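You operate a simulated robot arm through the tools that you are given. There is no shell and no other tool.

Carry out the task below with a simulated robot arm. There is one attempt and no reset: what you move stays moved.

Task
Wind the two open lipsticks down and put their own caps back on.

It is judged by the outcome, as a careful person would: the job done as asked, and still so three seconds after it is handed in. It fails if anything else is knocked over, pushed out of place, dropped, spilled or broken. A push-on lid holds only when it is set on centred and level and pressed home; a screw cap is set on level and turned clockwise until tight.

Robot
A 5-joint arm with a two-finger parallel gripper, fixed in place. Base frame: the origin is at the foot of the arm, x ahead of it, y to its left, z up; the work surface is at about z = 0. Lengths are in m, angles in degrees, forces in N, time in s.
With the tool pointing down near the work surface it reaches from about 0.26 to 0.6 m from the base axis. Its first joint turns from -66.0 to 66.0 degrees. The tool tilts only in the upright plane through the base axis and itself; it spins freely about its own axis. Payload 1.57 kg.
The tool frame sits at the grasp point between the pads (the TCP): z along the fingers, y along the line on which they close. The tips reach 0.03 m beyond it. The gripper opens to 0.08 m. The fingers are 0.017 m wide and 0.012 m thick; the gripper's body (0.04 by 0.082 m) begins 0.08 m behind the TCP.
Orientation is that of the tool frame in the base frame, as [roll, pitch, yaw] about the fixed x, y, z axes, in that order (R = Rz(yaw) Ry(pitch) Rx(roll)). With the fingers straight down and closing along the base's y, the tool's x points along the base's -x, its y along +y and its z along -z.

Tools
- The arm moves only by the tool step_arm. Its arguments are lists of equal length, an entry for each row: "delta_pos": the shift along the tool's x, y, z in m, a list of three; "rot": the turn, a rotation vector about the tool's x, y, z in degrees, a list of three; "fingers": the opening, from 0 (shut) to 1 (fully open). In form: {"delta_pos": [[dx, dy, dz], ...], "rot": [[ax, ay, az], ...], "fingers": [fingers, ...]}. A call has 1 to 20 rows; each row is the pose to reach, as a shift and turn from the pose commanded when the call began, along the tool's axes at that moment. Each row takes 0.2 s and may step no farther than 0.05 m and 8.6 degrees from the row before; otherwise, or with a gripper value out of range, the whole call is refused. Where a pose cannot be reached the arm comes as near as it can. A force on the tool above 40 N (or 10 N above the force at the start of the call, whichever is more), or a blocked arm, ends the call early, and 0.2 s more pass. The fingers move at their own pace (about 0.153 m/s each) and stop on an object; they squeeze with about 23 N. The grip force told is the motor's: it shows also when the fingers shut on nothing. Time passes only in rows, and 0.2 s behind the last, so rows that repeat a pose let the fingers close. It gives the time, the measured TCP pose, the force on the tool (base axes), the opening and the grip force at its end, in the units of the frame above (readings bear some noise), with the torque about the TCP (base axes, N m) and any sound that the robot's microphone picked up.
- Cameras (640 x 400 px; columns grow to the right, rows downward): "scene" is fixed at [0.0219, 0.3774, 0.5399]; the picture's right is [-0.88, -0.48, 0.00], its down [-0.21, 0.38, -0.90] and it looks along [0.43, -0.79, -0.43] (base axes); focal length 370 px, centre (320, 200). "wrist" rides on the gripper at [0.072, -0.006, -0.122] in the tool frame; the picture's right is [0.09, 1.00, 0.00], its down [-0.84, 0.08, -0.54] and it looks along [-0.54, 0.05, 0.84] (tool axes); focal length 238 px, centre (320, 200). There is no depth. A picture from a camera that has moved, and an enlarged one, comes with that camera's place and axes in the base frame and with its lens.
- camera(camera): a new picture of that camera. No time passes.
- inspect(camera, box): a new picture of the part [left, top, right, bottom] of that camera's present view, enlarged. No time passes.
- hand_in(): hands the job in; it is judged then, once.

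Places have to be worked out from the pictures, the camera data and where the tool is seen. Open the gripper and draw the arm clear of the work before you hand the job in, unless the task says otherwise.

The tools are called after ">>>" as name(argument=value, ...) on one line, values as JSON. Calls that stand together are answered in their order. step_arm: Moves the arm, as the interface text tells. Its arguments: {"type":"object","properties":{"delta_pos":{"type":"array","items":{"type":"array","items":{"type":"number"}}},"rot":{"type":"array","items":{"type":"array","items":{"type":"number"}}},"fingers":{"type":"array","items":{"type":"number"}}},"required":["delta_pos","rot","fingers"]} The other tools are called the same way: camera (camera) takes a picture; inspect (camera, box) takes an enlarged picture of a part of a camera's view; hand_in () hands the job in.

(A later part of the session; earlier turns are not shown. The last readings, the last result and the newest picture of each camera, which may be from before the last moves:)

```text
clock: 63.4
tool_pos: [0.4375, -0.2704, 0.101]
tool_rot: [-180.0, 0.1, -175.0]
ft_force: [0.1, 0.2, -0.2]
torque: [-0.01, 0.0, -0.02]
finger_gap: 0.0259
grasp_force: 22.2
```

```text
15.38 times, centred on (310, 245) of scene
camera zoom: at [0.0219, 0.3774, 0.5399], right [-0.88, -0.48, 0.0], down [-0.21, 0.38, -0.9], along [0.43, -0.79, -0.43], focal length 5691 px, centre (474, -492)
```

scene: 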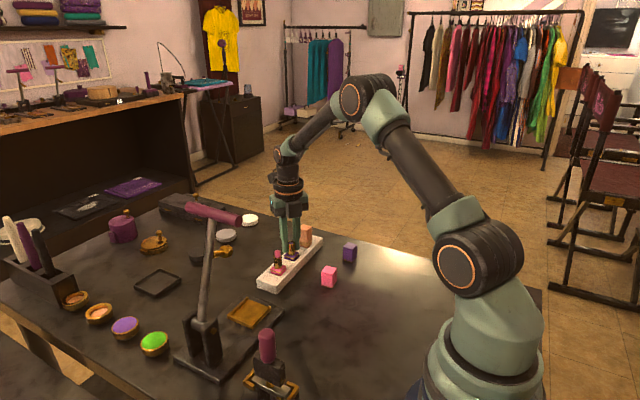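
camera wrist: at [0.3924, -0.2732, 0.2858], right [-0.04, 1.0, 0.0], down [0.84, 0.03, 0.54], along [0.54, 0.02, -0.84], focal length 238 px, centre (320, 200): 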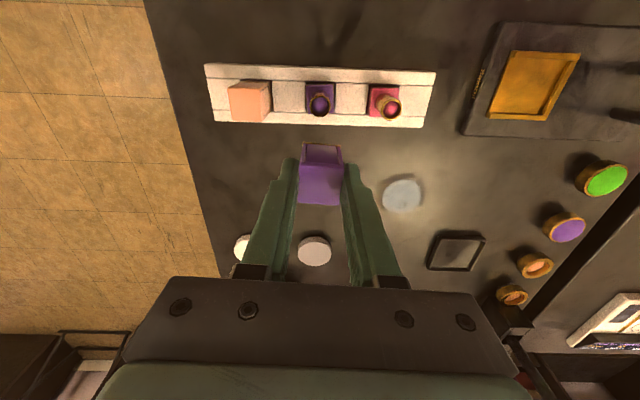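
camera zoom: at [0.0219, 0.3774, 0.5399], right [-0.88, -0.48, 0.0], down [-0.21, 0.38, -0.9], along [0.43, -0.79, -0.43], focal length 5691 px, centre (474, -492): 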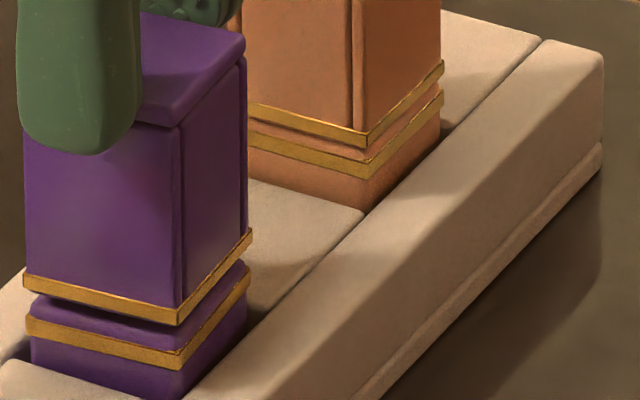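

It is ~2 mm above contact and free of force; the cap sits ~0.7 mm to the +y side of the base. I correct that, then lower to contact and read the side forces.

>>> step_arm(delta_pos=[[-0.0001, -0.0007, 0], [-0.0001, -0.0007, 0.001], [-0.0001, -0.0007, 0.002], [-0.0001, -0.0007, 0.0028], [-0.0001, -0.0007, 0.0034]], rot=[[0, 0, 0], [0, 0, 0], [0, 0, 0], [0, 0, 0], [0, 0, 0]], fingers=[0.2, 0.2, 0.2, 0.2, 0.2])

>>> inspect(camera="wrist", box=[290, 110, 350, 150])

>>> inspect(camera="scene", box=[295, 232, 325, 258])

```text
clock: 64.6
tool_pos: [0.4374, -0.2716, 0.0984]
tool_rot: [-180.0, 0.0, -175.0]
ft_force: [-3.3, 0.6, 9.0]
torque: [-0.04, 0.22, -0.03]
finger_gap: 0.0256
grasp_force: 22.8
```

```text
10.00 times, centred on (320, 130) of wrist
camera zoom: at [0.3657, -0.2851, 0.2204], right [-0.18, 0.98, 0.0], down [0.83, 0.15, 0.54], along [0.53, 0.1, -0.84], focal length 2384 px, centre (320, 900)
```

zoom: 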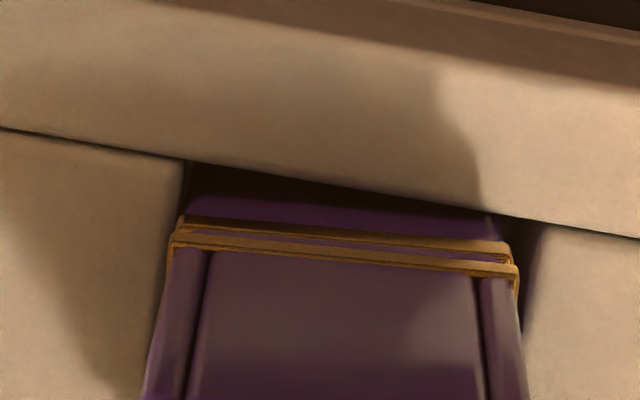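

```text
15.38 times, centred on (310, 245) of scene
camera zoom: at [0.0219, 0.3775, 0.5399], right [-0.88, -0.48, 0.0], down [-0.21, 0.38, -0.9], along [0.43, -0.79, -0.43], focal length 5691 px, centre (474, -492)
```

zoom: 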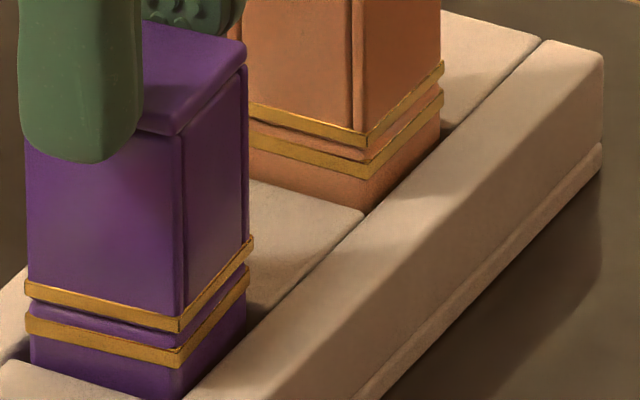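

Aligned in y; a slight -3 N in x remains. I relieve 0.3 mm, then release fully in place and rise with the fingers kept open this time.

>>> step_arm(delta_pos=[[0.0003, 0, 0], [0.0003, 0, 0.0005], [0.0003, 0, 0.0005], [0.0003, 0, 0.0005], [0.0003, 0, 0.0005], [0.0003, 0, -0.01], [0.0003, 0, -0.03], [0.0003, 0, -0.03]], rot=[[0, 0, 0], [0, 0, 0], [0, 0, 0], [0, 0, 0], [0, 0, 0], [0, 0, 0], [0, 0, 0], [0, 0, 0]], fingers=[0.2, 0.2, 0.5, 0.5, 0.5, 0.5, 0.5, 0.5])

>>> inspect(camera="wrist", box=[260, 90, 380, 180])

>>> inspect(camera="scene", box=[290, 220, 330, 258])

```text
clock: 66.4
tool_pos: [0.4374, -0.2711, 0.1293]
tool_rot: [-180.0, 0.0, -175.0]
ft_force: [-0.4, 0.4, 0.3]
torque: [-0.03, -0.03, 0.04]
finger_gap: 0.0397
grasp_force: 0.0
```

```text
4.44 times, centred on (320, 135) of wrist
camera zoom: at [0.3655, -0.2847, 0.2503], right [-0.18, 0.98, 0.0], down [0.83, 0.15, 0.54], along [0.53, 0.1, -0.84], focal length 1059 px, centre (320, 489)
```

zoom: 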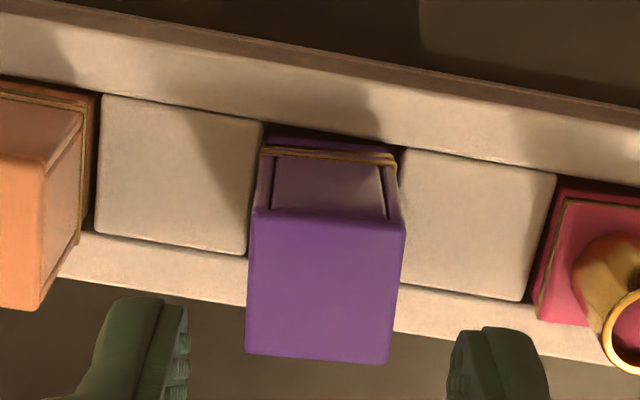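

```text
10.53 times, centred on (310, 239) of scene
camera zoom: at [0.0219, 0.3774, 0.5399], right [-0.88, -0.48, 0.0], down [-0.21, 0.38, -0.9], along [0.43, -0.79, -0.43], focal length 3894 px, centre (425, -210)
```

zoom: 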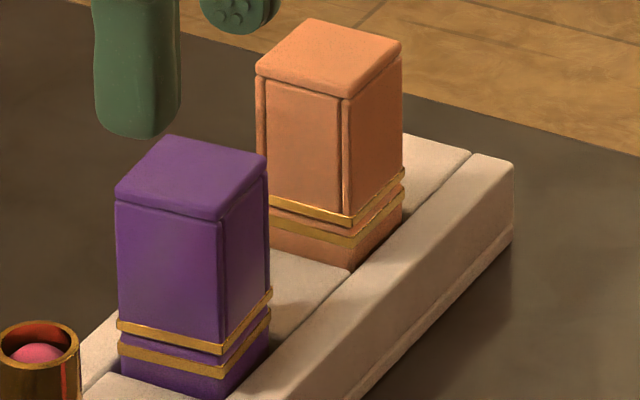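

The cap sits level on its base, nearly home, with the gripper clear above it. I now close the fingers in free air and bring the tips to ~4 mm above the cap's top centre.

>>> step_arm(delta_pos=[[0, 0, 0], [0, 0, 0], [0, 0, 0], [0, 0, 0.012], [0, 0, 0.022], [0, 0, 0.022]], rot=[[0, 0, 0], [0, 0, 0], [0, 0, 0], [0, 0, 0], [0, 0, 0], [0, 0, 0]], fingers=[0, 0, 0, 0, 0, 0])

>>> inspect(camera="scene", box=[290, 220, 330, 258])

>>> inspect(camera="wrist", box=[260, 110, 380, 200])

```text
clock: 67.8
tool_pos: [0.4374, -0.271, 0.1064]
tool_rot: [179.9, 0.0, -175.0]
ft_force: [0.3, 0.0, 0.1]
torque: [0.03, 0.0, -0.03]
finger_gap: 0.0
grasp_force: 21.1
```

```text
10.53 times, centred on (310, 239) of scene
camera zoom: at [0.0219, 0.3774, 0.5399], right [-0.88, -0.48, 0.0], down [-0.21, 0.38, -0.9], along [0.43, -0.79, -0.43], focal length 3894 px, centre (425, -210)
```

zoom: 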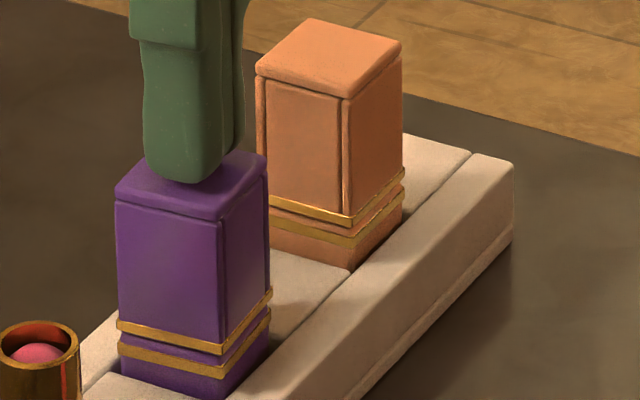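

```text
4.44 times, centred on (320, 155) of wrist
camera zoom: at [0.3651, -0.2847, 0.2275], right [-0.18, 0.98, 0.0], down [0.83, 0.15, 0.54], along [0.53, 0.1, -0.84], focal length 1059 px, centre (320, 400)
```

zoom: 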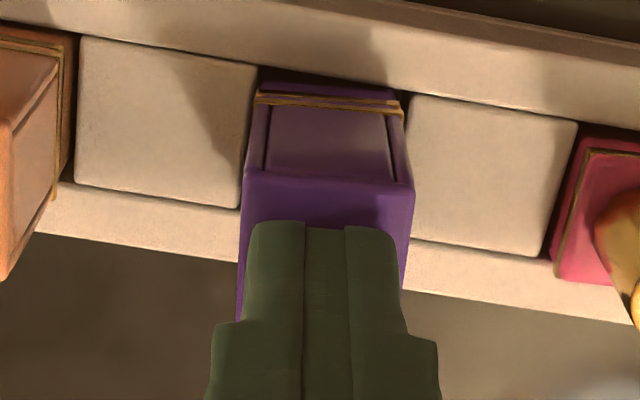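

The closed fingertips are centred over the cap. I press straight down in 1 mm steps, and the 40 N limit will stop it.

>>> step_arm(delta_pos=[[0, 0, 0.002], [0, 0, 0.003], [0, 0, 0.004], [0, 0, 0.005], [0, 0, 0.006], [0, 0, 0.007], [0, 0, 0.008], [0, 0, 0.0085]], rot=[[0, 0, 0], [0, 0, 0], [0, 0, 0], [0, 0, 0], [0, 0, 0], [0, 0, 0], [0, 0, 0], [0, 0, 0]], fingers=[0, 0, 0, 0, 0, 0, 0, 0])

>>> inspect(camera="scene", box=[295, 232, 325, 258])

>>> inspect(camera="wrist", box=[290, 110, 350, 150])

```text
clock: 69.1
tool_pos: [0.4373, -0.2716, 0.1035]
tool_rot: [-179.8, 0.3, -175.0]
ft_force: [-4.1, 1.5, 10.3]
torque: [0.06, 0.13, -0.03]
finger_gap: 0.0
grasp_force: 21.1
stopped in row 6: the force on the tool passed its limit at 42 N (the readings are from after the stop); the commanded pose is now the measured one
```

```text
15.38 times, centred on (310, 245) of scene
camera zoom: at [0.0219, 0.3775, 0.5399], right [-0.88, -0.48, 0.0], down [-0.21, 0.38, -0.9], along [0.43, -0.79, -0.43], focal length 5691 px, centre (474, -492)
```

zoom: 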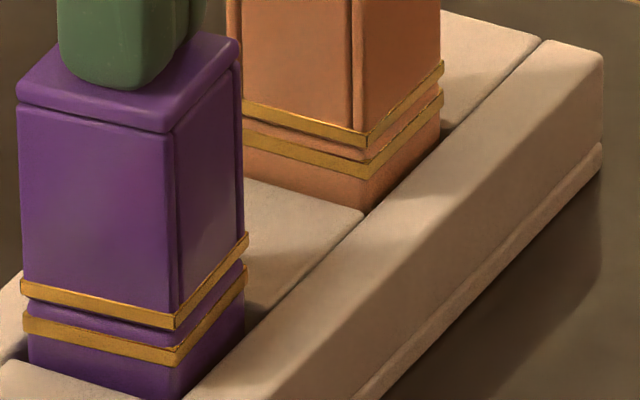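

```text
10.00 times, centred on (320, 130) of wrist
camera zoom: at [0.366, -0.2855, 0.225], right [-0.18, 0.98, 0.0], down [0.82, 0.15, 0.55], along [0.54, 0.09, -0.84], focal length 2384 px, centre (320, 900)
```

zoom: 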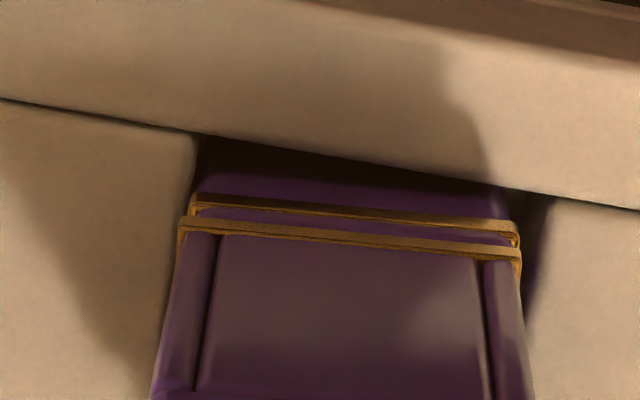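

The press stopped at 42 N with a side force. The lip looks slightly lower at the near −y corner, so the cap isn't seated level. I lift off and look closely.

>>> step_arm(delta_pos=[[0, 0, -0.005], [0, 0, -0.02], [0, 0, -0.035], [0, 0, -0.035]], rot=[[0, 0, 0], [0, 0, 0], [0, 0, 0], [0, 0, 0]], fingers=[0, 0, 0.5, 0.5])

>>> inspect(camera="scene", box=[298, 240, 320, 258])

>>> inspect(camera="scene", box=[290, 228, 330, 258])

>>> inspect(camera="wrist", box=[280, 95, 360, 155])

```text
clock: 70.1
tool_pos: [0.4374, -0.2724, 0.1367]
tool_rot: [-179.9, 0.3, -175.1]
ft_force: [0.2, -0.2, -0.1]
torque: [0.01, -0.01, -0.01]
finger_gap: 0.0402
grasp_force: 0.0
```

```text
16.00 times, centred on (309, 249) of scene
camera zoom: at [0.0219, 0.3774, 0.5399], right [-0.88, -0.48, 0.0], down [-0.21, 0.38, -0.9], along [0.43, -0.79, -0.43], focal length 5918 px, centre (496, -584)
```

zoom: 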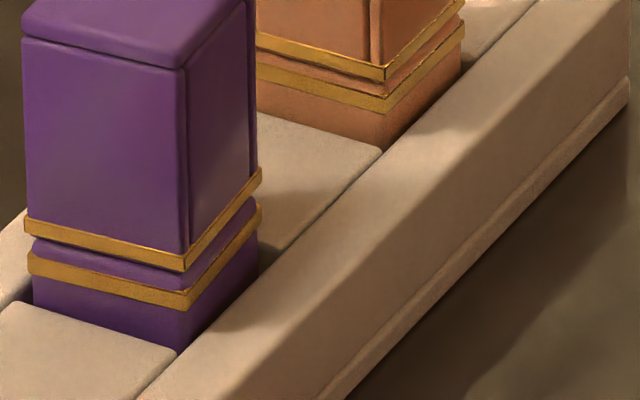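

```text
13.33 times, centred on (310, 243) of scene
camera zoom: at [0.0219, 0.3774, 0.5399], right [-0.88, -0.48, 0.0], down [-0.21, 0.38, -0.9], along [0.43, -0.79, -0.43], focal length 4932 px, centre (453, -373)
```

zoom: 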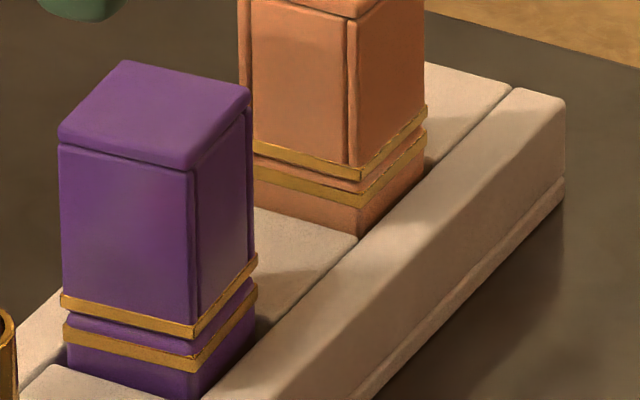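

```text
6.67 times, centred on (320, 125) of wrist
camera zoom: at [0.366, -0.2853, 0.2588], right [-0.18, 0.98, 0.0], down [0.82, 0.15, 0.55], along [0.54, 0.09, -0.84], focal length 1589 px, centre (320, 700)
```

zoom: 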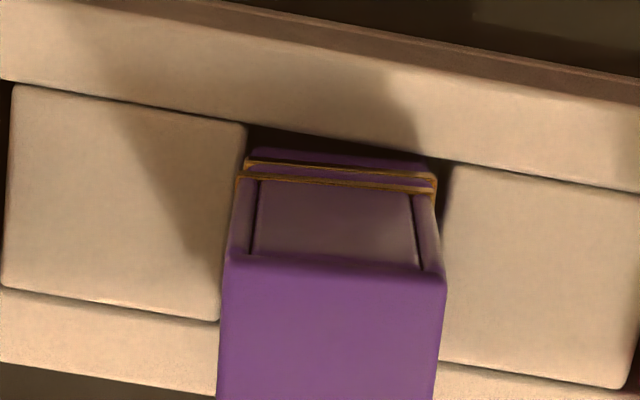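

The cap rests ~0.9 mm above home, about 0.5 mm off-centre toward (+x, −y). My press point was also slightly off-centre. I re-grip the cap to hold it level: I come down around it with open fingers and close at mid-height.

>>> step_arm(delta_pos=[[0, 0.0006, 0.02], [0, 0.0006, 0.04], [0, 0.0006, 0.055], [0, 0.0006, 0.057], [0, 0.0006, 0.057], [0, 0.0006, 0.057], [0, 0.0006, 0.057], [0, 0.0006, 0.057]], rot=[[0, 0, 0], [0, 0, 0], [0, 0, 0], [0, 0, 0], [0, 0, 0], [0, 0, 0], [0, 0, 0], [0, 0, 0]], fingers=[0.5, 0.5, 0.5, 0.5, 0.35, 0.2, 0.2, 0.2])

>>> inspect(camera="wrist", box=[290, 120, 350, 160])

>>> inspect(camera="scene", box=[298, 240, 320, 258])

```text
clock: 71.9
tool_pos: [0.4376, -0.2719, 0.0802]
tool_rot: [-179.8, 0.2, -175.1]
ft_force: [-0.5, -0.2, -0.5]
torque: [-0.01, 0.0, 0.01]
finger_gap: 0.0258
grasp_force: 23.0
```

```text
10.00 times, centred on (320, 140) of wrist
camera zoom: at [0.3663, -0.2847, 0.2016], right [-0.18, 0.98, 0.0], down [0.82, 0.15, 0.55], along [0.54, 0.09, -0.84], focal length 2384 px, centre (320, 800)
```

zoom: 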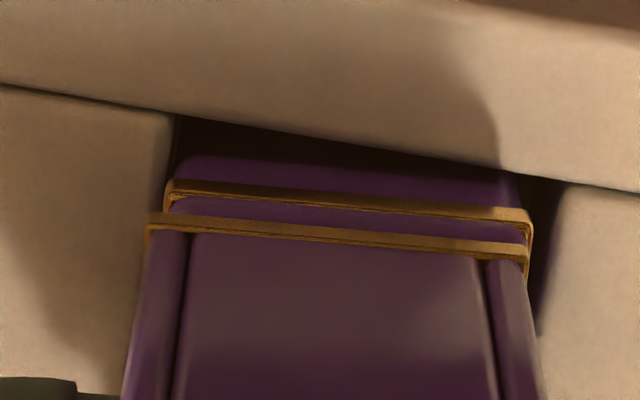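

```text
16.00 times, centred on (309, 249) of scene
camera zoom: at [0.0219, 0.3774, 0.5399], right [-0.88, -0.48, 0.0], down [-0.21, 0.38, -0.9], along [0.43, -0.79, -0.43], focal length 5918 px, centre (496, -584)
```

zoom: 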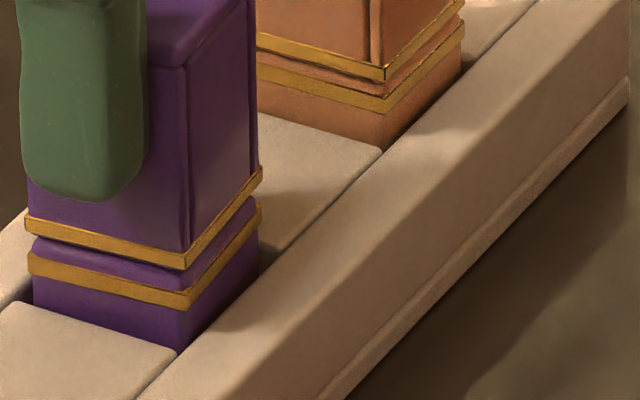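

Gripped. Both cameras say the cap is offset (+0.6, −0.7) mm from the base; on my first press it was centred within 0.2 mm and went lower. I lift 2 mm, correct that offset, level the tool by ~0.25°, and look again.

>>> step_arm(delta_pos=[[0, 0, -0.002], [0.00054, 0.00075, -0.002], [0.00054, 0.00075, -0.002]], rot=[[0, 0, 0], [-0.17, 0.25, 0], [-0.17, 0.25, 0]], fingers=[0.2, 0.2, 0.2])

>>> inspect(camera="wrist", box=[290, 120, 350, 160])

>>> inspect(camera="scene", box=[298, 240, 320, 258])

```text
clock: 72.7
tool_pos: [0.4362, -0.2712, 0.0827]
tool_rot: [-180.0, -0.1, -175.2]
ft_force: [-0.4, 0.5, -0.4]
torque: [0.01, -0.01, -0.01]
finger_gap: 0.0256
grasp_force: 23.2
```

```text
10.00 times, centred on (320, 140) of wrist
camera zoom: at [0.3661, -0.2845, 0.2042], right [-0.18, 0.98, 0.0], down [0.83, 0.15, 0.54], along [0.53, 0.1, -0.84], focal length 2384 px, centre (320, 800)
```

zoom: 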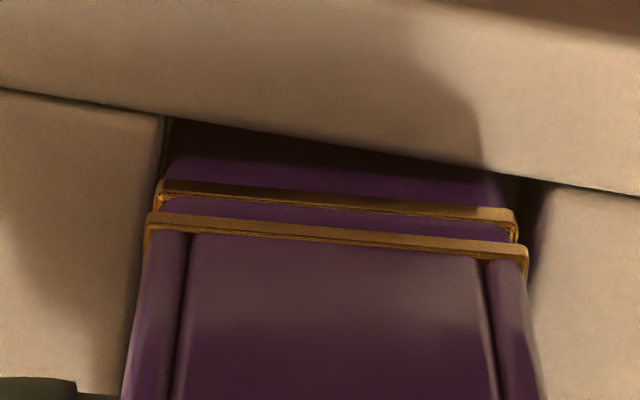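

```text
16.00 times, centred on (309, 249) of scene
camera zoom: at [0.0219, 0.3774, 0.5399], right [-0.88, -0.48, 0.0], down [-0.21, 0.38, -0.9], along [0.43, -0.79, -0.43], focal length 5918 px, centre (496, -584)
```

zoom: 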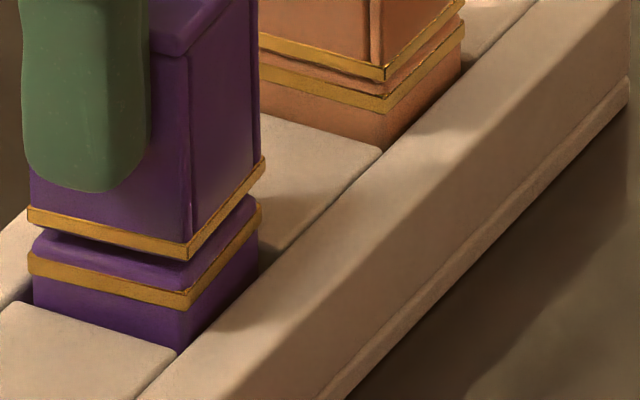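

Nearly centred now (cameras suggest a residual of (-0.2, -0.3) mm). I correct it and lower to contact, reading side forces.

>>> step_arm(delta_pos=[[-0.0002, 0.0003, 0], [-0.0002, 0.0003, 0.001], [-0.0002, 0.0003, 0.002], [-0.0002, 0.0003, 0.003], [-0.0002, 0.0003, 0.0035]], rot=[[0, 0, 0], [0, 0, 0], [0, 0, 0], [0, 0, 0], [0, 0, 0]], fingers=[0.2, 0.2, 0.2, 0.2, 0.2])

>>> inspect(camera="wrist", box=[290, 120, 350, 160])

>>> inspect(camera="scene", box=[298, 240, 320, 258])

```text
clock: 73.9
tool_pos: [0.4382, -0.2716, 0.0808]
tool_rot: [179.9, 0.0, -175.0]
ft_force: [-2.6, 1.2, 9.0]
torque: [0.11, 0.07, 0.01]
finger_gap: 0.0258
grasp_force: 22.8
```

```text
10.00 times, centred on (320, 140) of wrist
camera zoom: at [0.3663, -0.2841, 0.2014], right [-0.18, 0.98, 0.0], down [0.83, 0.15, 0.54], along [0.53, 0.1, -0.84], focal length 2384 px, centre (320, 800)
```

zoom: 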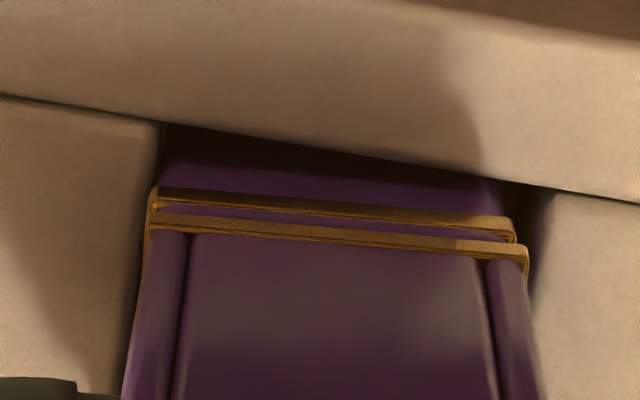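

```text
16.00 times, centred on (309, 249) of scene
camera zoom: at [0.0219, 0.3775, 0.5399], right [-0.88, -0.48, 0.0], down [-0.21, 0.38, -0.9], along [0.43, -0.79, -0.43], focal length 5918 px, centre (496, -584)
```

zoom: 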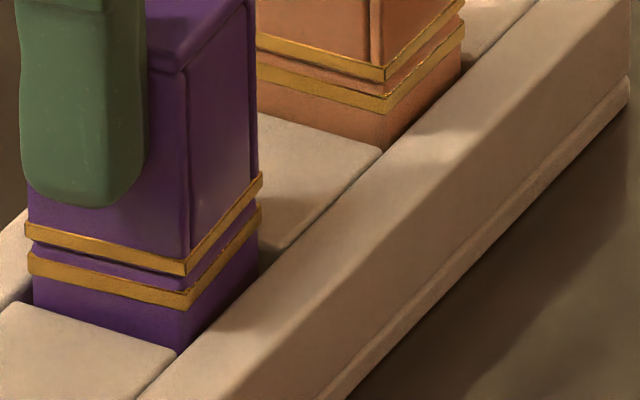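

Now it is essentially home: the lip-to-band distances match the orange one (within ~0.2 mm) at only 9 N. I press a bit more while gripping with a slight x relief, then release in place.

>>> step_arm(delta_pos=[[0.0002, 0, 0], [0.0002, 0, 0.0006], [0.0002, 0, 0.0012], [0.0002, 0, 0.0018], [0.0002, 0, 0.0018]], rot=[[0, 0, 0], [0, 0, 0], [0, 0, 0], [0, 0, 0], [0, 0, 0]], fingers=[0.2, 0.2, 0.2, 0.2, 0.2])

>>> inspect(camera="wrist", box=[290, 120, 350, 160])

>>> inspect(camera="scene", box=[298, 240, 320, 258])

```text
clock: 75.1
tool_pos: [0.4382, -0.2705, 0.0789]
tool_rot: [-180.0, 0.2, -175.1]
ft_force: [-0.8, 1.3, 19.6]
torque: [0.13, 0.02, -0.03]
finger_gap: 0.0259
grasp_force: 23.3
```

```text
10.00 times, centred on (320, 140) of wrist
camera zoom: at [0.3666, -0.2844, 0.1999], right [-0.18, 0.98, 0.0], down [0.83, 0.15, 0.54], along [0.54, 0.1, -0.84], focal length 2384 px, centre (320, 800)
```

zoom: 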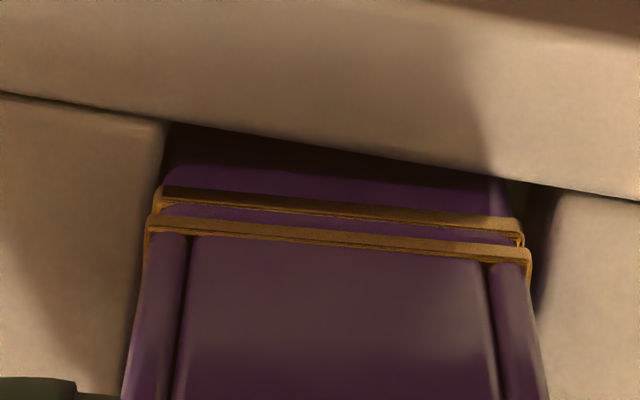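

```text
16.00 times, centred on (309, 249) of scene
camera zoom: at [0.0218, 0.3775, 0.5398], right [-0.88, -0.48, 0.0], down [-0.21, 0.38, -0.9], along [0.43, -0.79, -0.43], focal length 5918 px, centre (496, -584)
```

zoom: 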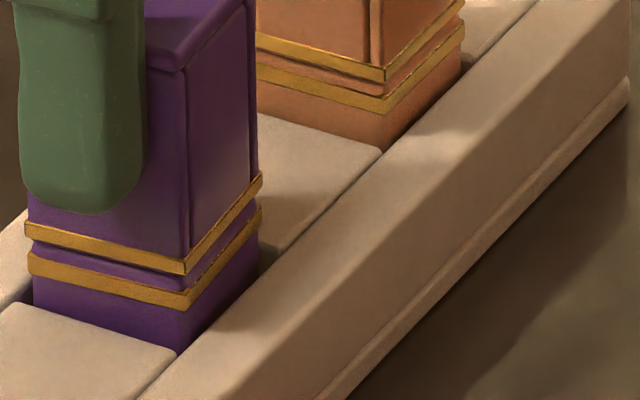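

Straight 19.6 N, side forces near zero, and the lip matches the orange reference. I release in place, rise with the fingers open, and see whether it stays.

>>> step_arm(delta_pos=[[0, 0, 0], [0, 0, 0], [0, 0, 0], [0, 0, -0.02], [0, 0, -0.04], [0, 0, -0.05], [0, 0, -0.05]], rot=[[0, 0, 0], [0, 0, 0], [0, 0, 0], [0, 0, 0], [0, 0, 0], [0, 0, 0], [0, 0, 0]], fingers=[0.5, 0.5, 0.5, 0.5, 0.5, 0.5, 0.5])

>>> inspect(camera="scene", box=[298, 240, 320, 258])

>>> inspect(camera="wrist", box=[280, 95, 360, 155])

```text
clock: 76.7
tool_pos: [0.4376, -0.2706, 0.1285]
tool_rot: [-179.9, 0.1, -175.1]
ft_force: [-0.5, 0.3, 0.1]
torque: [0.02, -0.02, 0.01]
finger_gap: 0.0399
grasp_force: 0.0
```

```text
16.00 times, centred on (309, 249) of scene
camera zoom: at [0.0219, 0.3774, 0.5399], right [-0.88, -0.48, 0.0], down [-0.21, 0.38, -0.9], along [0.43, -0.79, -0.43], focal length 5918 px, centre (496, -584)
```

zoom: 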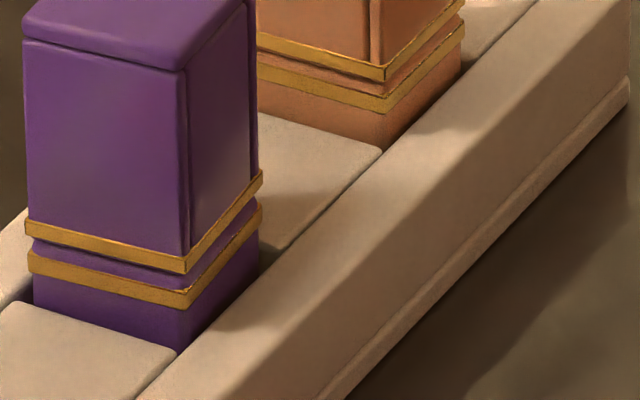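

```text
6.67 times, centred on (320, 125) of wrist
camera zoom: at [0.3663, -0.2841, 0.2495], right [-0.18, 0.98, 0.0], down [0.83, 0.15, 0.54], along [0.53, 0.1, -0.84], focal length 1589 px, centre (320, 700)
```

zoom: 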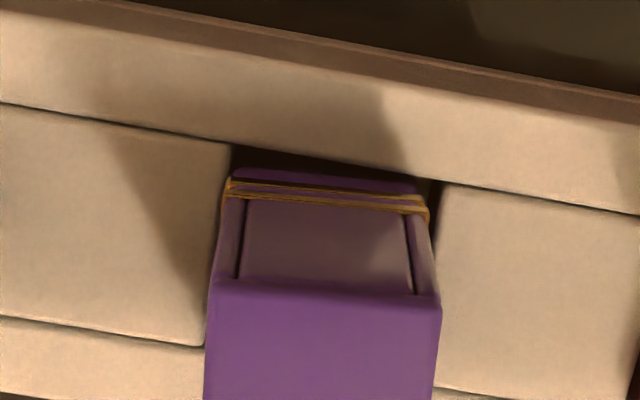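

The cap stays put, level, with the lip within ~0.3 mm of the reference all round. I finish with a centred press from above: close the fingers in free air, shift 0.5 mm to be over its centre, and push to ~30 N.

>>> step_arm(delta_pos=[[-0.0005, -0.0004, 0], [-0.0005, -0.0004, 0], [-0.0005, -0.0004, 0], [-0.0005, -0.0004, 0.012], [-0.0005, -0.0004, 0.022], [-0.0005, -0.0004, 0.024], [-0.0005, -0.0004, 0.025], [-0.0005, -0.0004, 0.026], [-0.0005, -0.0004, 0.027], [-0.0005, -0.0004, 0.0275]], rot=[[0, 0, 0], [0, 0, 0], [0, 0, 0], [0, 0, 0], [0, 0, 0], [0, 0, 0], [0, 0, 0], [0, 0, 0], [0, 0, 0], [0, 0, 0]], fingers=[0, 0, 0, 0, 0, 0, 0, 0, 0, 0])

>>> inspect(camera="scene", box=[298, 240, 320, 258])

>>> inspect(camera="scene", box=[290, 220, 330, 258])

```text
clock: 78.9
tool_pos: [0.4393, -0.2717, 0.1038]
tool_rot: [-179.8, 0.3, -175.1]
ft_force: [-5.5, 3.7, 38.3]
torque: [0.11, 0.3, -0.06]
finger_gap: 0.0001
grasp_force: 21.3
```

```text
16.00 times, centred on (309, 249) of scene
camera zoom: at [0.0217, 0.3776, 0.5398], right [-0.88, -0.48, 0.0], down [-0.21, 0.38, -0.9], along [0.43, -0.79, -0.43], focal length 5918 px, centre (496, -584)
```

zoom: 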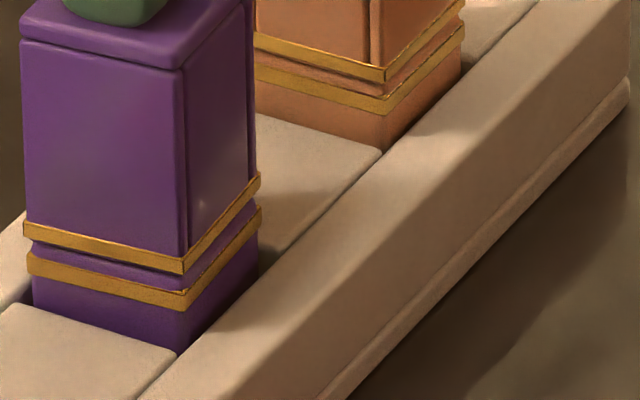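

```text
10.53 times, centred on (310, 239) of scene
camera zoom: at [0.0217, 0.3776, 0.5398], right [-0.88, -0.48, 0.0], down [-0.21, 0.38, -0.9], along [0.43, -0.79, -0.43], focal length 3894 px, centre (425, -210)
```

zoom: 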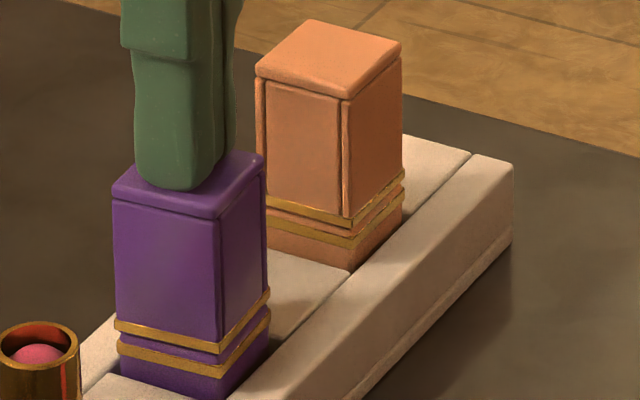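

Pressed at 38 N, all three visible corners moved evenly and it is now against a hard stop. The (−5.5, 3.7) N side force is the arm flexing radially outward, so I ease the tool 0.5 mm inward under load to take that out.

>>> step_arm(delta_pos=[[0.0002, 0.00017, 0], [0.0004, 0.00033, 0], [0.0005, 0.0004, 0.0002], [0.0005, 0.0004, 0.0002]], rot=[[0, 0, 0], [0, 0, 0], [0, 0, 0], [0, 0, 0]], fingers=[0, 0, 0, 0])

>>> inspect(camera="scene", box=[298, 240, 320, 258])

>>> inspect(camera="wrist", box=[290, 110, 350, 150])

```text
clock: 79.9
tool_pos: [0.4392, -0.2714, 0.1033]
tool_rot: [-179.7, 0.4, -175.0]
ft_force: [-2.2, 3.0, 36.2]
torque: [0.08, 0.15, -0.03]
finger_gap: 0.0001
grasp_force: 20.8
```

```text
16.00 times, centred on (309, 249) of scene
camera zoom: at [0.0217, 0.3775, 0.5398], right [-0.88, -0.48, 0.0], down [-0.21, 0.38, -0.9], along [0.43, -0.79, -0.43], focal length 5918 px, centre (496, -584)
```

zoom: 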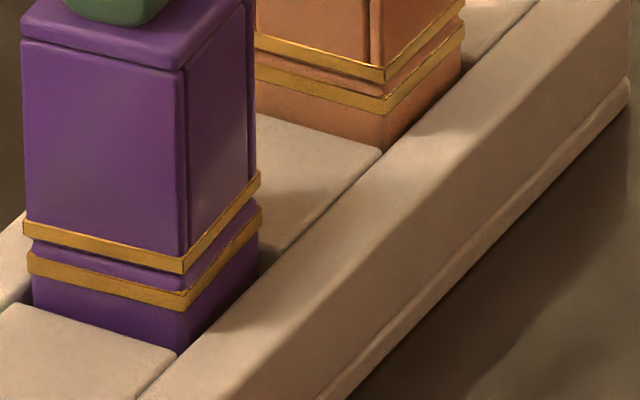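

```text
10.00 times, centred on (320, 130) of wrist
camera zoom: at [0.3667, -0.2847, 0.224], right [-0.18, 0.98, -0.01], down [0.82, 0.15, 0.55], along [0.54, 0.09, -0.84], focal length 2384 px, centre (320, 900)
```

zoom: 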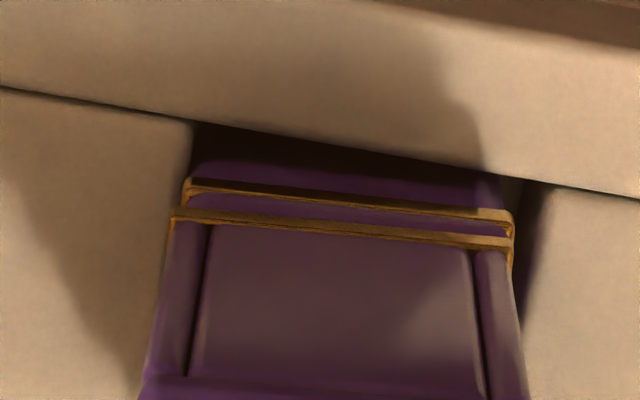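

The press reads 36 N with small side force, and the gap is uniform. Now I verify by a gentle lift test: back off, open, re-grip the cap at mid-height.

>>> step_arm(delta_pos=[[0, 0, -0.006], [0, 0, -0.026], [0, 0, -0.026], [0, 0, -0.026], [0, 0, -0.01], [0, 0, 0.01], [0, 0, 0.022], [0, 0, 0.022], [0, 0, 0.022], [0, 0, 0.022], [0, 0, 0.022]], rot=[[0, 0, 0], [0, 0, 0], [0, 0, 0], [0, 0, 0], [0, 0, 0], [0, 0, 0], [0, 0, 0], [0, 0, 0], [0, 0, 0], [0, 0, 0], [0, 0, 0]], fingers=[0, 0, 0.5, 0.5, 0.5, 0.5, 0.5, 0.5, 0.35, 0.2, 0.2])

>>> inspect(camera="scene", box=[298, 240, 320, 258])

>>> inspect(camera="wrist", box=[290, 120, 350, 160])

```text
clock: 82.3
tool_pos: [0.4375, -0.2709, 0.0781]
tool_rot: [-180.0, 0.0, -175.1]
ft_force: [0.9, -0.8, 0.2]
torque: [0.01, 0.0, -0.02]
finger_gap: 0.0257
grasp_force: 23.1
```

```text
16.00 times, centred on (309, 249) of scene
camera zoom: at [0.0219, 0.3774, 0.5399], right [-0.88, -0.48, 0.0], down [-0.21, 0.38, -0.9], along [0.43, -0.79, -0.43], focal length 5918 px, centre (496, -584)
```

zoom: 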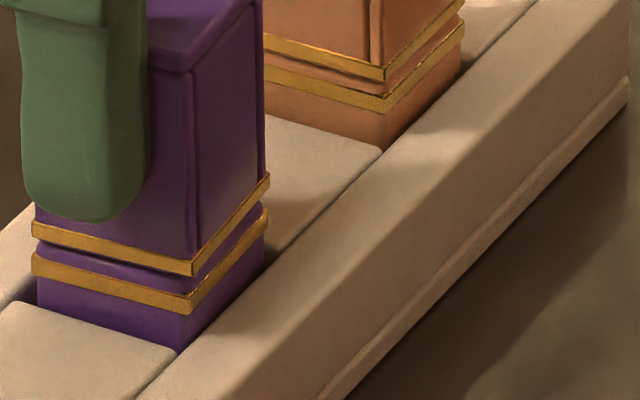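

```text
10.00 times, centred on (320, 140) of wrist
camera zoom: at [0.3661, -0.284, 0.199], right [-0.18, 0.98, 0.0], down [0.83, 0.15, 0.54], along [0.53, 0.1, -0.84], focal length 2384 px, centre (320, 800)
```

zoom: 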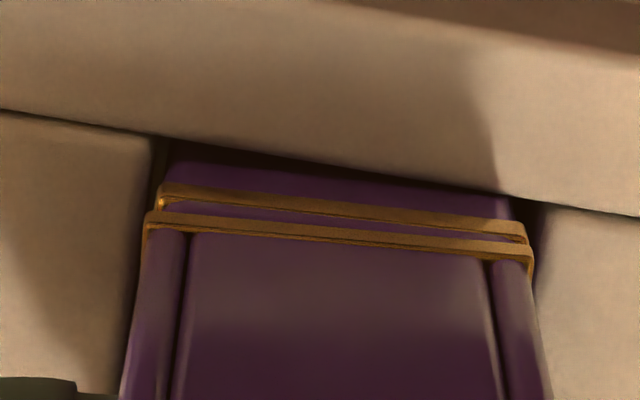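

The cap and base shifted together as I gripped, which is a good sign. I now lift by 3 mm to see whether the base comes along.

>>> step_arm(delta_pos=[[0, 0, -0.001], [0, 0, -0.002], [0, 0, -0.003], [0, 0, -0.003]], rot=[[0, 0, 0], [0, 0, 0], [0, 0, 0], [0, 0, 0]], fingers=[0.2, 0.2, 0.2, 0.2])

>>> inspect(camera="scene", box=[298, 240, 320, 258])

>>> inspect(camera="wrist", box=[290, 120, 350, 160])

```text
clock: 83.3
tool_pos: [0.4358, -0.2713, 0.081]
tool_rot: [180.0, 0.0, -175.2]
ft_force: [-0.7, -0.4, -0.5]
torque: [-0.01, 0.02, 0.0]
finger_gap: 0.0257
grasp_force: 22.8
```

```text
16.00 times, centred on (309, 249) of scene
camera zoom: at [0.0219, 0.3774, 0.5399], right [-0.88, -0.48, 0.0], down [-0.21, 0.38, -0.9], along [0.43, -0.79, -0.43], focal length 5918 px, centre (496, -584)
```

zoom: 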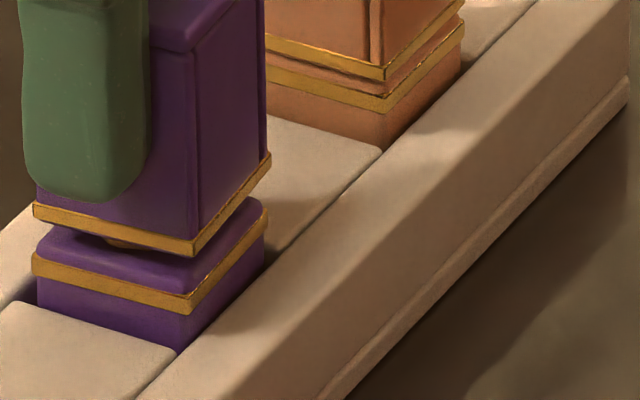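

```text
10.00 times, centred on (320, 140) of wrist
camera zoom: at [0.3659, -0.2842, 0.2025], right [-0.18, 0.98, 0.0], down [0.83, 0.15, 0.54], along [0.53, 0.1, -0.84], focal length 2384 px, centre (320, 800)
```

zoom: 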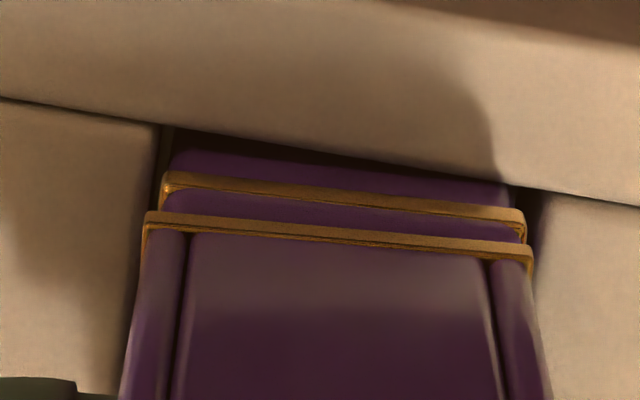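

The cap lifts freely, so it has not latched yet. I need more exact centring, so I'll use the seated orange lipstick as a template. First I set the purple cap back down, with a (+0.2, +0.6) mm correction, and release it there.

>>> step_arm(delta_pos=[[-0.0002, 0.0006, 0], [-0.0002, 0.0006, 0.001], [-0.0002, 0.0006, 0.002], [-0.0002, 0.0006, 0.003], [-0.0002, 0.0006, 0.0038], [-0.0002, 0.0006, 0.0044]], rot=[[0, 0, 0], [0, 0, 0], [0, 0, 0], [0, 0, 0], [0, 0, 0], [0, 0, 0]], fingers=[0.2, 0.2, 0.2, 0.2, 0.2, 0.2])

>>> inspect(camera="wrist", box=[290, 120, 350, 160])

>>> inspect(camera="scene", box=[298, 240, 320, 258])

```text
clock: 84.7
tool_pos: [0.438, -0.2688, 0.0766]
tool_rot: [-180.0, 0.0, -175.1]
ft_force: [-2.9, 0.4, 8.2]
torque: [0.04, 0.17, -0.02]
finger_gap: 0.0259
grasp_force: 23.1
```

```text
10.00 times, centred on (320, 140) of wrist
camera zoom: at [0.3664, -0.2836, 0.1986], right [-0.18, 0.98, 0.0], down [0.83, 0.15, 0.54], along [0.53, 0.1, -0.84], focal length 2384 px, centre (320, 800)
```

zoom: 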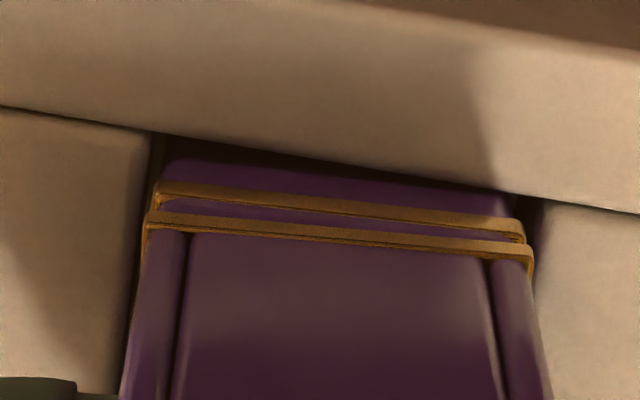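

```text
16.00 times, centred on (309, 249) of scene
camera zoom: at [0.0219, 0.3775, 0.5399], right [-0.88, -0.48, 0.0], down [-0.21, 0.38, -0.9], along [0.43, -0.79, -0.43], focal length 5918 px, centre (496, -584)
```

zoom: 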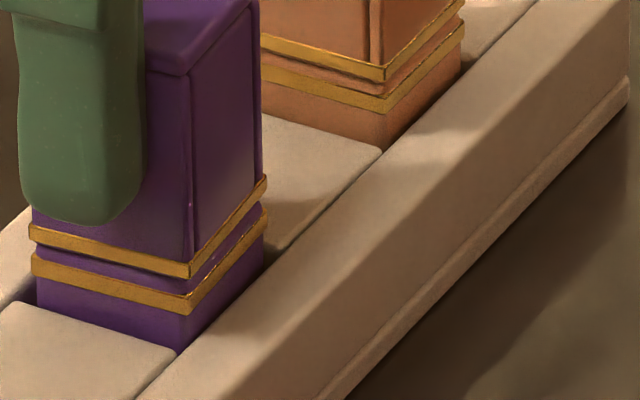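

At 8 N contact with y force gone. I zoom in much closer on the purple and orange lip gaps for a precise comparison.

>>> inspect(camera="scene", box=[300, 246, 310, 252])

>>> inspect(camera="scene", box=[306, 239, 316, 245])

>>> inspect(camera="wrist", box=[304, 136, 324, 148])

>>> inspect(camera="wrist", box=[324, 138, 344, 150])

```text
16.00 times, centred on (305, 249) of scene
camera zoom: at [0.0219, 0.3775, 0.5399], right [-0.88, -0.48, 0.0], down [-0.21, 0.38, -0.9], along [0.43, -0.79, -0.43], focal length 5918 px, centre (560, -584)
```

zoom: 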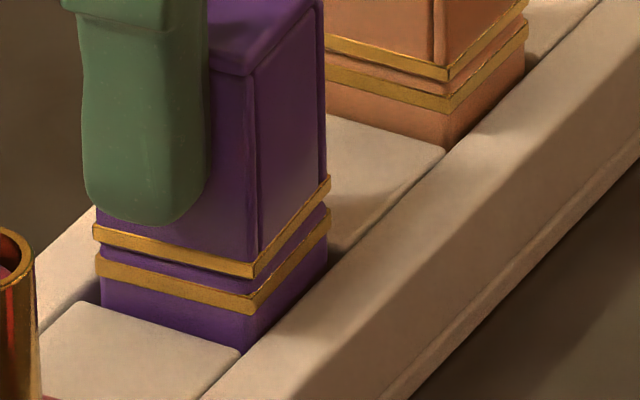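

```text
16.00 times, centred on (311, 242) of scene
camera zoom: at [0.0219, 0.3775, 0.5399], right [-0.88, -0.48, 0.0], down [-0.21, 0.38, -0.9], along [0.43, -0.79, -0.43], focal length 5918 px, centre (464, -472)
```

zoom: 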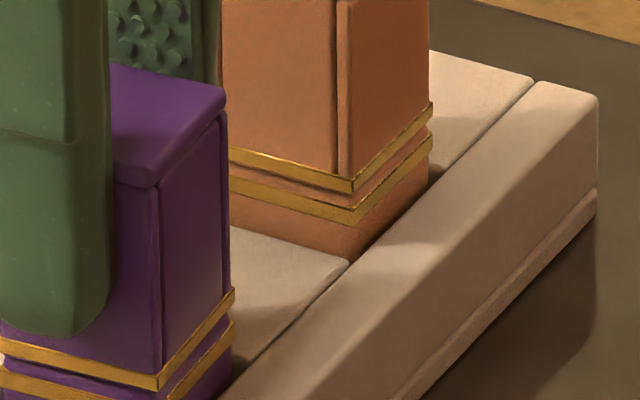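

```text
16.00 times, centred on (314, 142) of wrist
camera zoom: at [0.3664, -0.2836, 0.1986], right [-0.18, 0.98, 0.0], down [0.83, 0.15, 0.54], along [0.53, 0.1, -0.84], focal length 3814 px, centre (416, 1128)
```

zoom: 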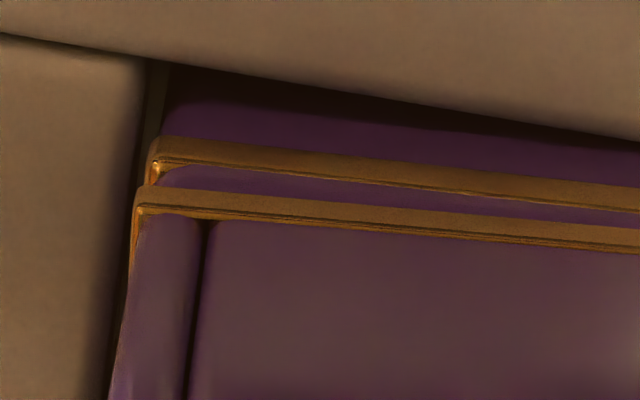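

```text
16.00 times, centred on (334, 144) of wrist
camera zoom: at [0.3664, -0.2836, 0.1986], right [-0.18, 0.98, 0.0], down [0.83, 0.15, 0.54], along [0.53, 0.1, -0.84], focal length 3814 px, centre (96, 1096)
```

zoom: 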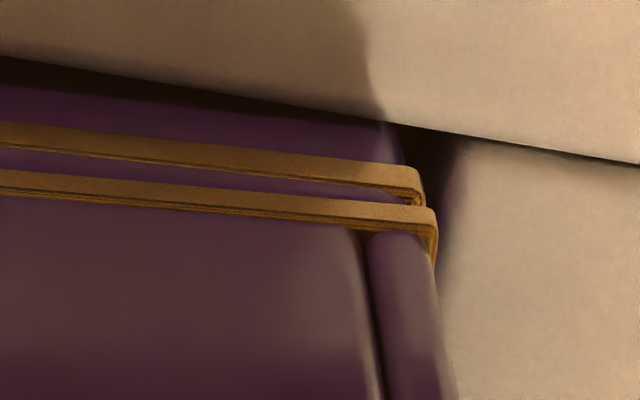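

Now the cap is centred within ~0.2 mm, with a slight tilt between cap and base and ~0.35 mm to go. The −2.9 N says to shift 0.25 mm toward the base. I do that and press down while holding it level.

>>> step_arm(delta_pos=[[0.00025, 0, 0], [0.00025, 0, 0.0005], [0.00025, 0, 0.001], [0.00025, 0, 0.0015], [0.00025, 0, 0.002], [0.00025, 0, 0.002]], rot=[[0, 0, 0], [0, 0, 0], [0, 0, 0], [0, 0, 0], [0, 0, 0], [0, 0, 0]], fingers=[0.2, 0.2, 0.2, 0.2, 0.2, 0.2])

>>> inspect(camera="scene", box=[300, 246, 310, 252])

>>> inspect(camera="wrist", box=[290, 120, 350, 160])

```text
clock: 86.1
tool_pos: [0.4372, -0.2698, 0.0745]
tool_rot: [-179.8, 0.2, -175.1]
ft_force: [3.9, -0.8, 19.2]
torque: [0.01, -0.15, 0.0]
finger_gap: 0.0257
grasp_force: 23.0
```

```text
16.00 times, centred on (305, 249) of scene
camera zoom: at [0.0218, 0.3775, 0.5398], right [-0.88, -0.48, 0.0], down [-0.21, 0.38, -0.9], along [0.43, -0.79, -0.43], focal length 5918 px, centre (560, -584)
```

zoom: 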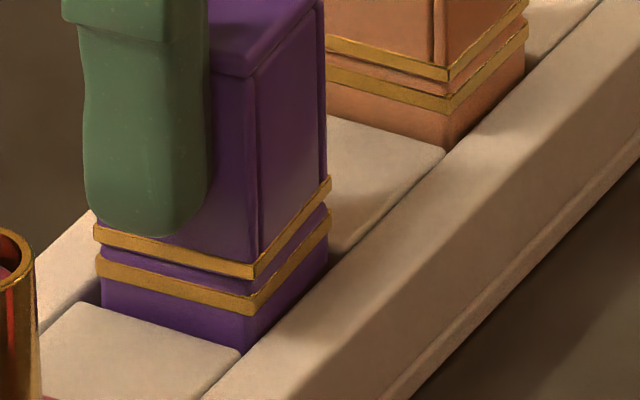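

```text
10.00 times, centred on (320, 140) of wrist
camera zoom: at [0.3661, -0.2836, 0.1965], right [-0.18, 0.98, 0.0], down [0.83, 0.15, 0.54], along [0.54, 0.09, -0.84], focal length 2384 px, centre (320, 800)
```

zoom: 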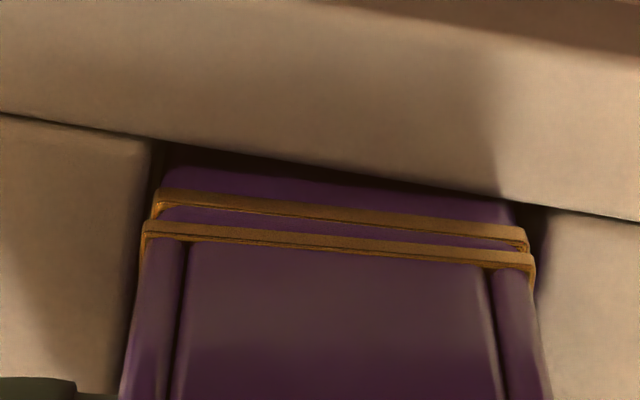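

Gripping can only push ~19 N before sliding, so I release here (the cap is well centred now), rise with open fingers, and prepare a centred top press.

>>> step_arm(delta_pos=[[-0.0001, 0, 0], [-0.0001, 0, 0], [-0.0001, 0, 0], [0, 0, -0.02], [0.0004, 0, -0.04], [0.0008, 0, -0.055], [0.0008, 0, -0.055]], rot=[[0, 0, 0], [0, 0, 0], [0, 0, 0], [0, 0, 0], [0, 0, 0], [0, 0, 0], [0, 0, 0]], fingers=[0.5, 0.5, 0.5, 0.5, 0.5, 0.5, 0.5])

>>> inspect(camera="scene", box=[300, 246, 310, 252])

>>> inspect(camera="wrist", box=[280, 95, 360, 155])

```text
clock: 87.7
tool_pos: [0.4367, -0.2698, 0.1292]
tool_rot: [179.9, 0.0, -175.2]
ft_force: [-0.2, -0.6, -0.6]
torque: [0.01, 0.03, -0.05]
finger_gap: 0.0396
grasp_force: 0.2
```

```text
16.00 times, centred on (305, 249) of scene
camera zoom: at [0.0219, 0.3774, 0.5399], right [-0.88, -0.48, 0.0], down [-0.21, 0.38, -0.9], along [0.43, -0.79, -0.43], focal length 5918 px, centre (560, -584)
```

zoom: 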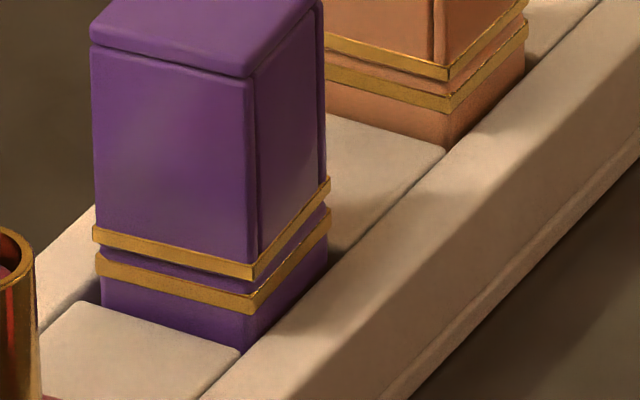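

```text
6.67 times, centred on (320, 125) of wrist
camera zoom: at [0.3644, -0.2835, 0.251], right [-0.18, 0.98, 0.0], down [0.83, 0.15, 0.54], along [0.53, 0.1, -0.84], focal length 1589 px, centre (320, 700)
```

zoom: 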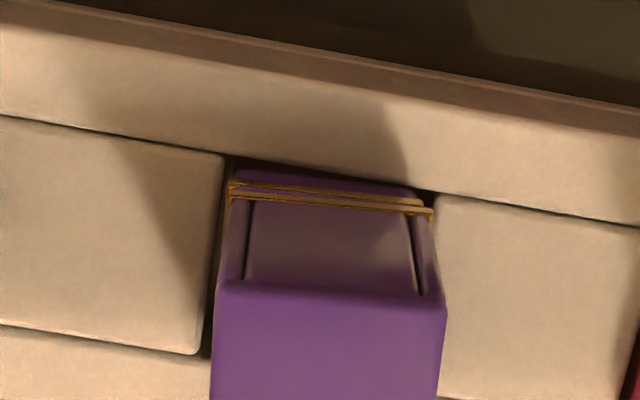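

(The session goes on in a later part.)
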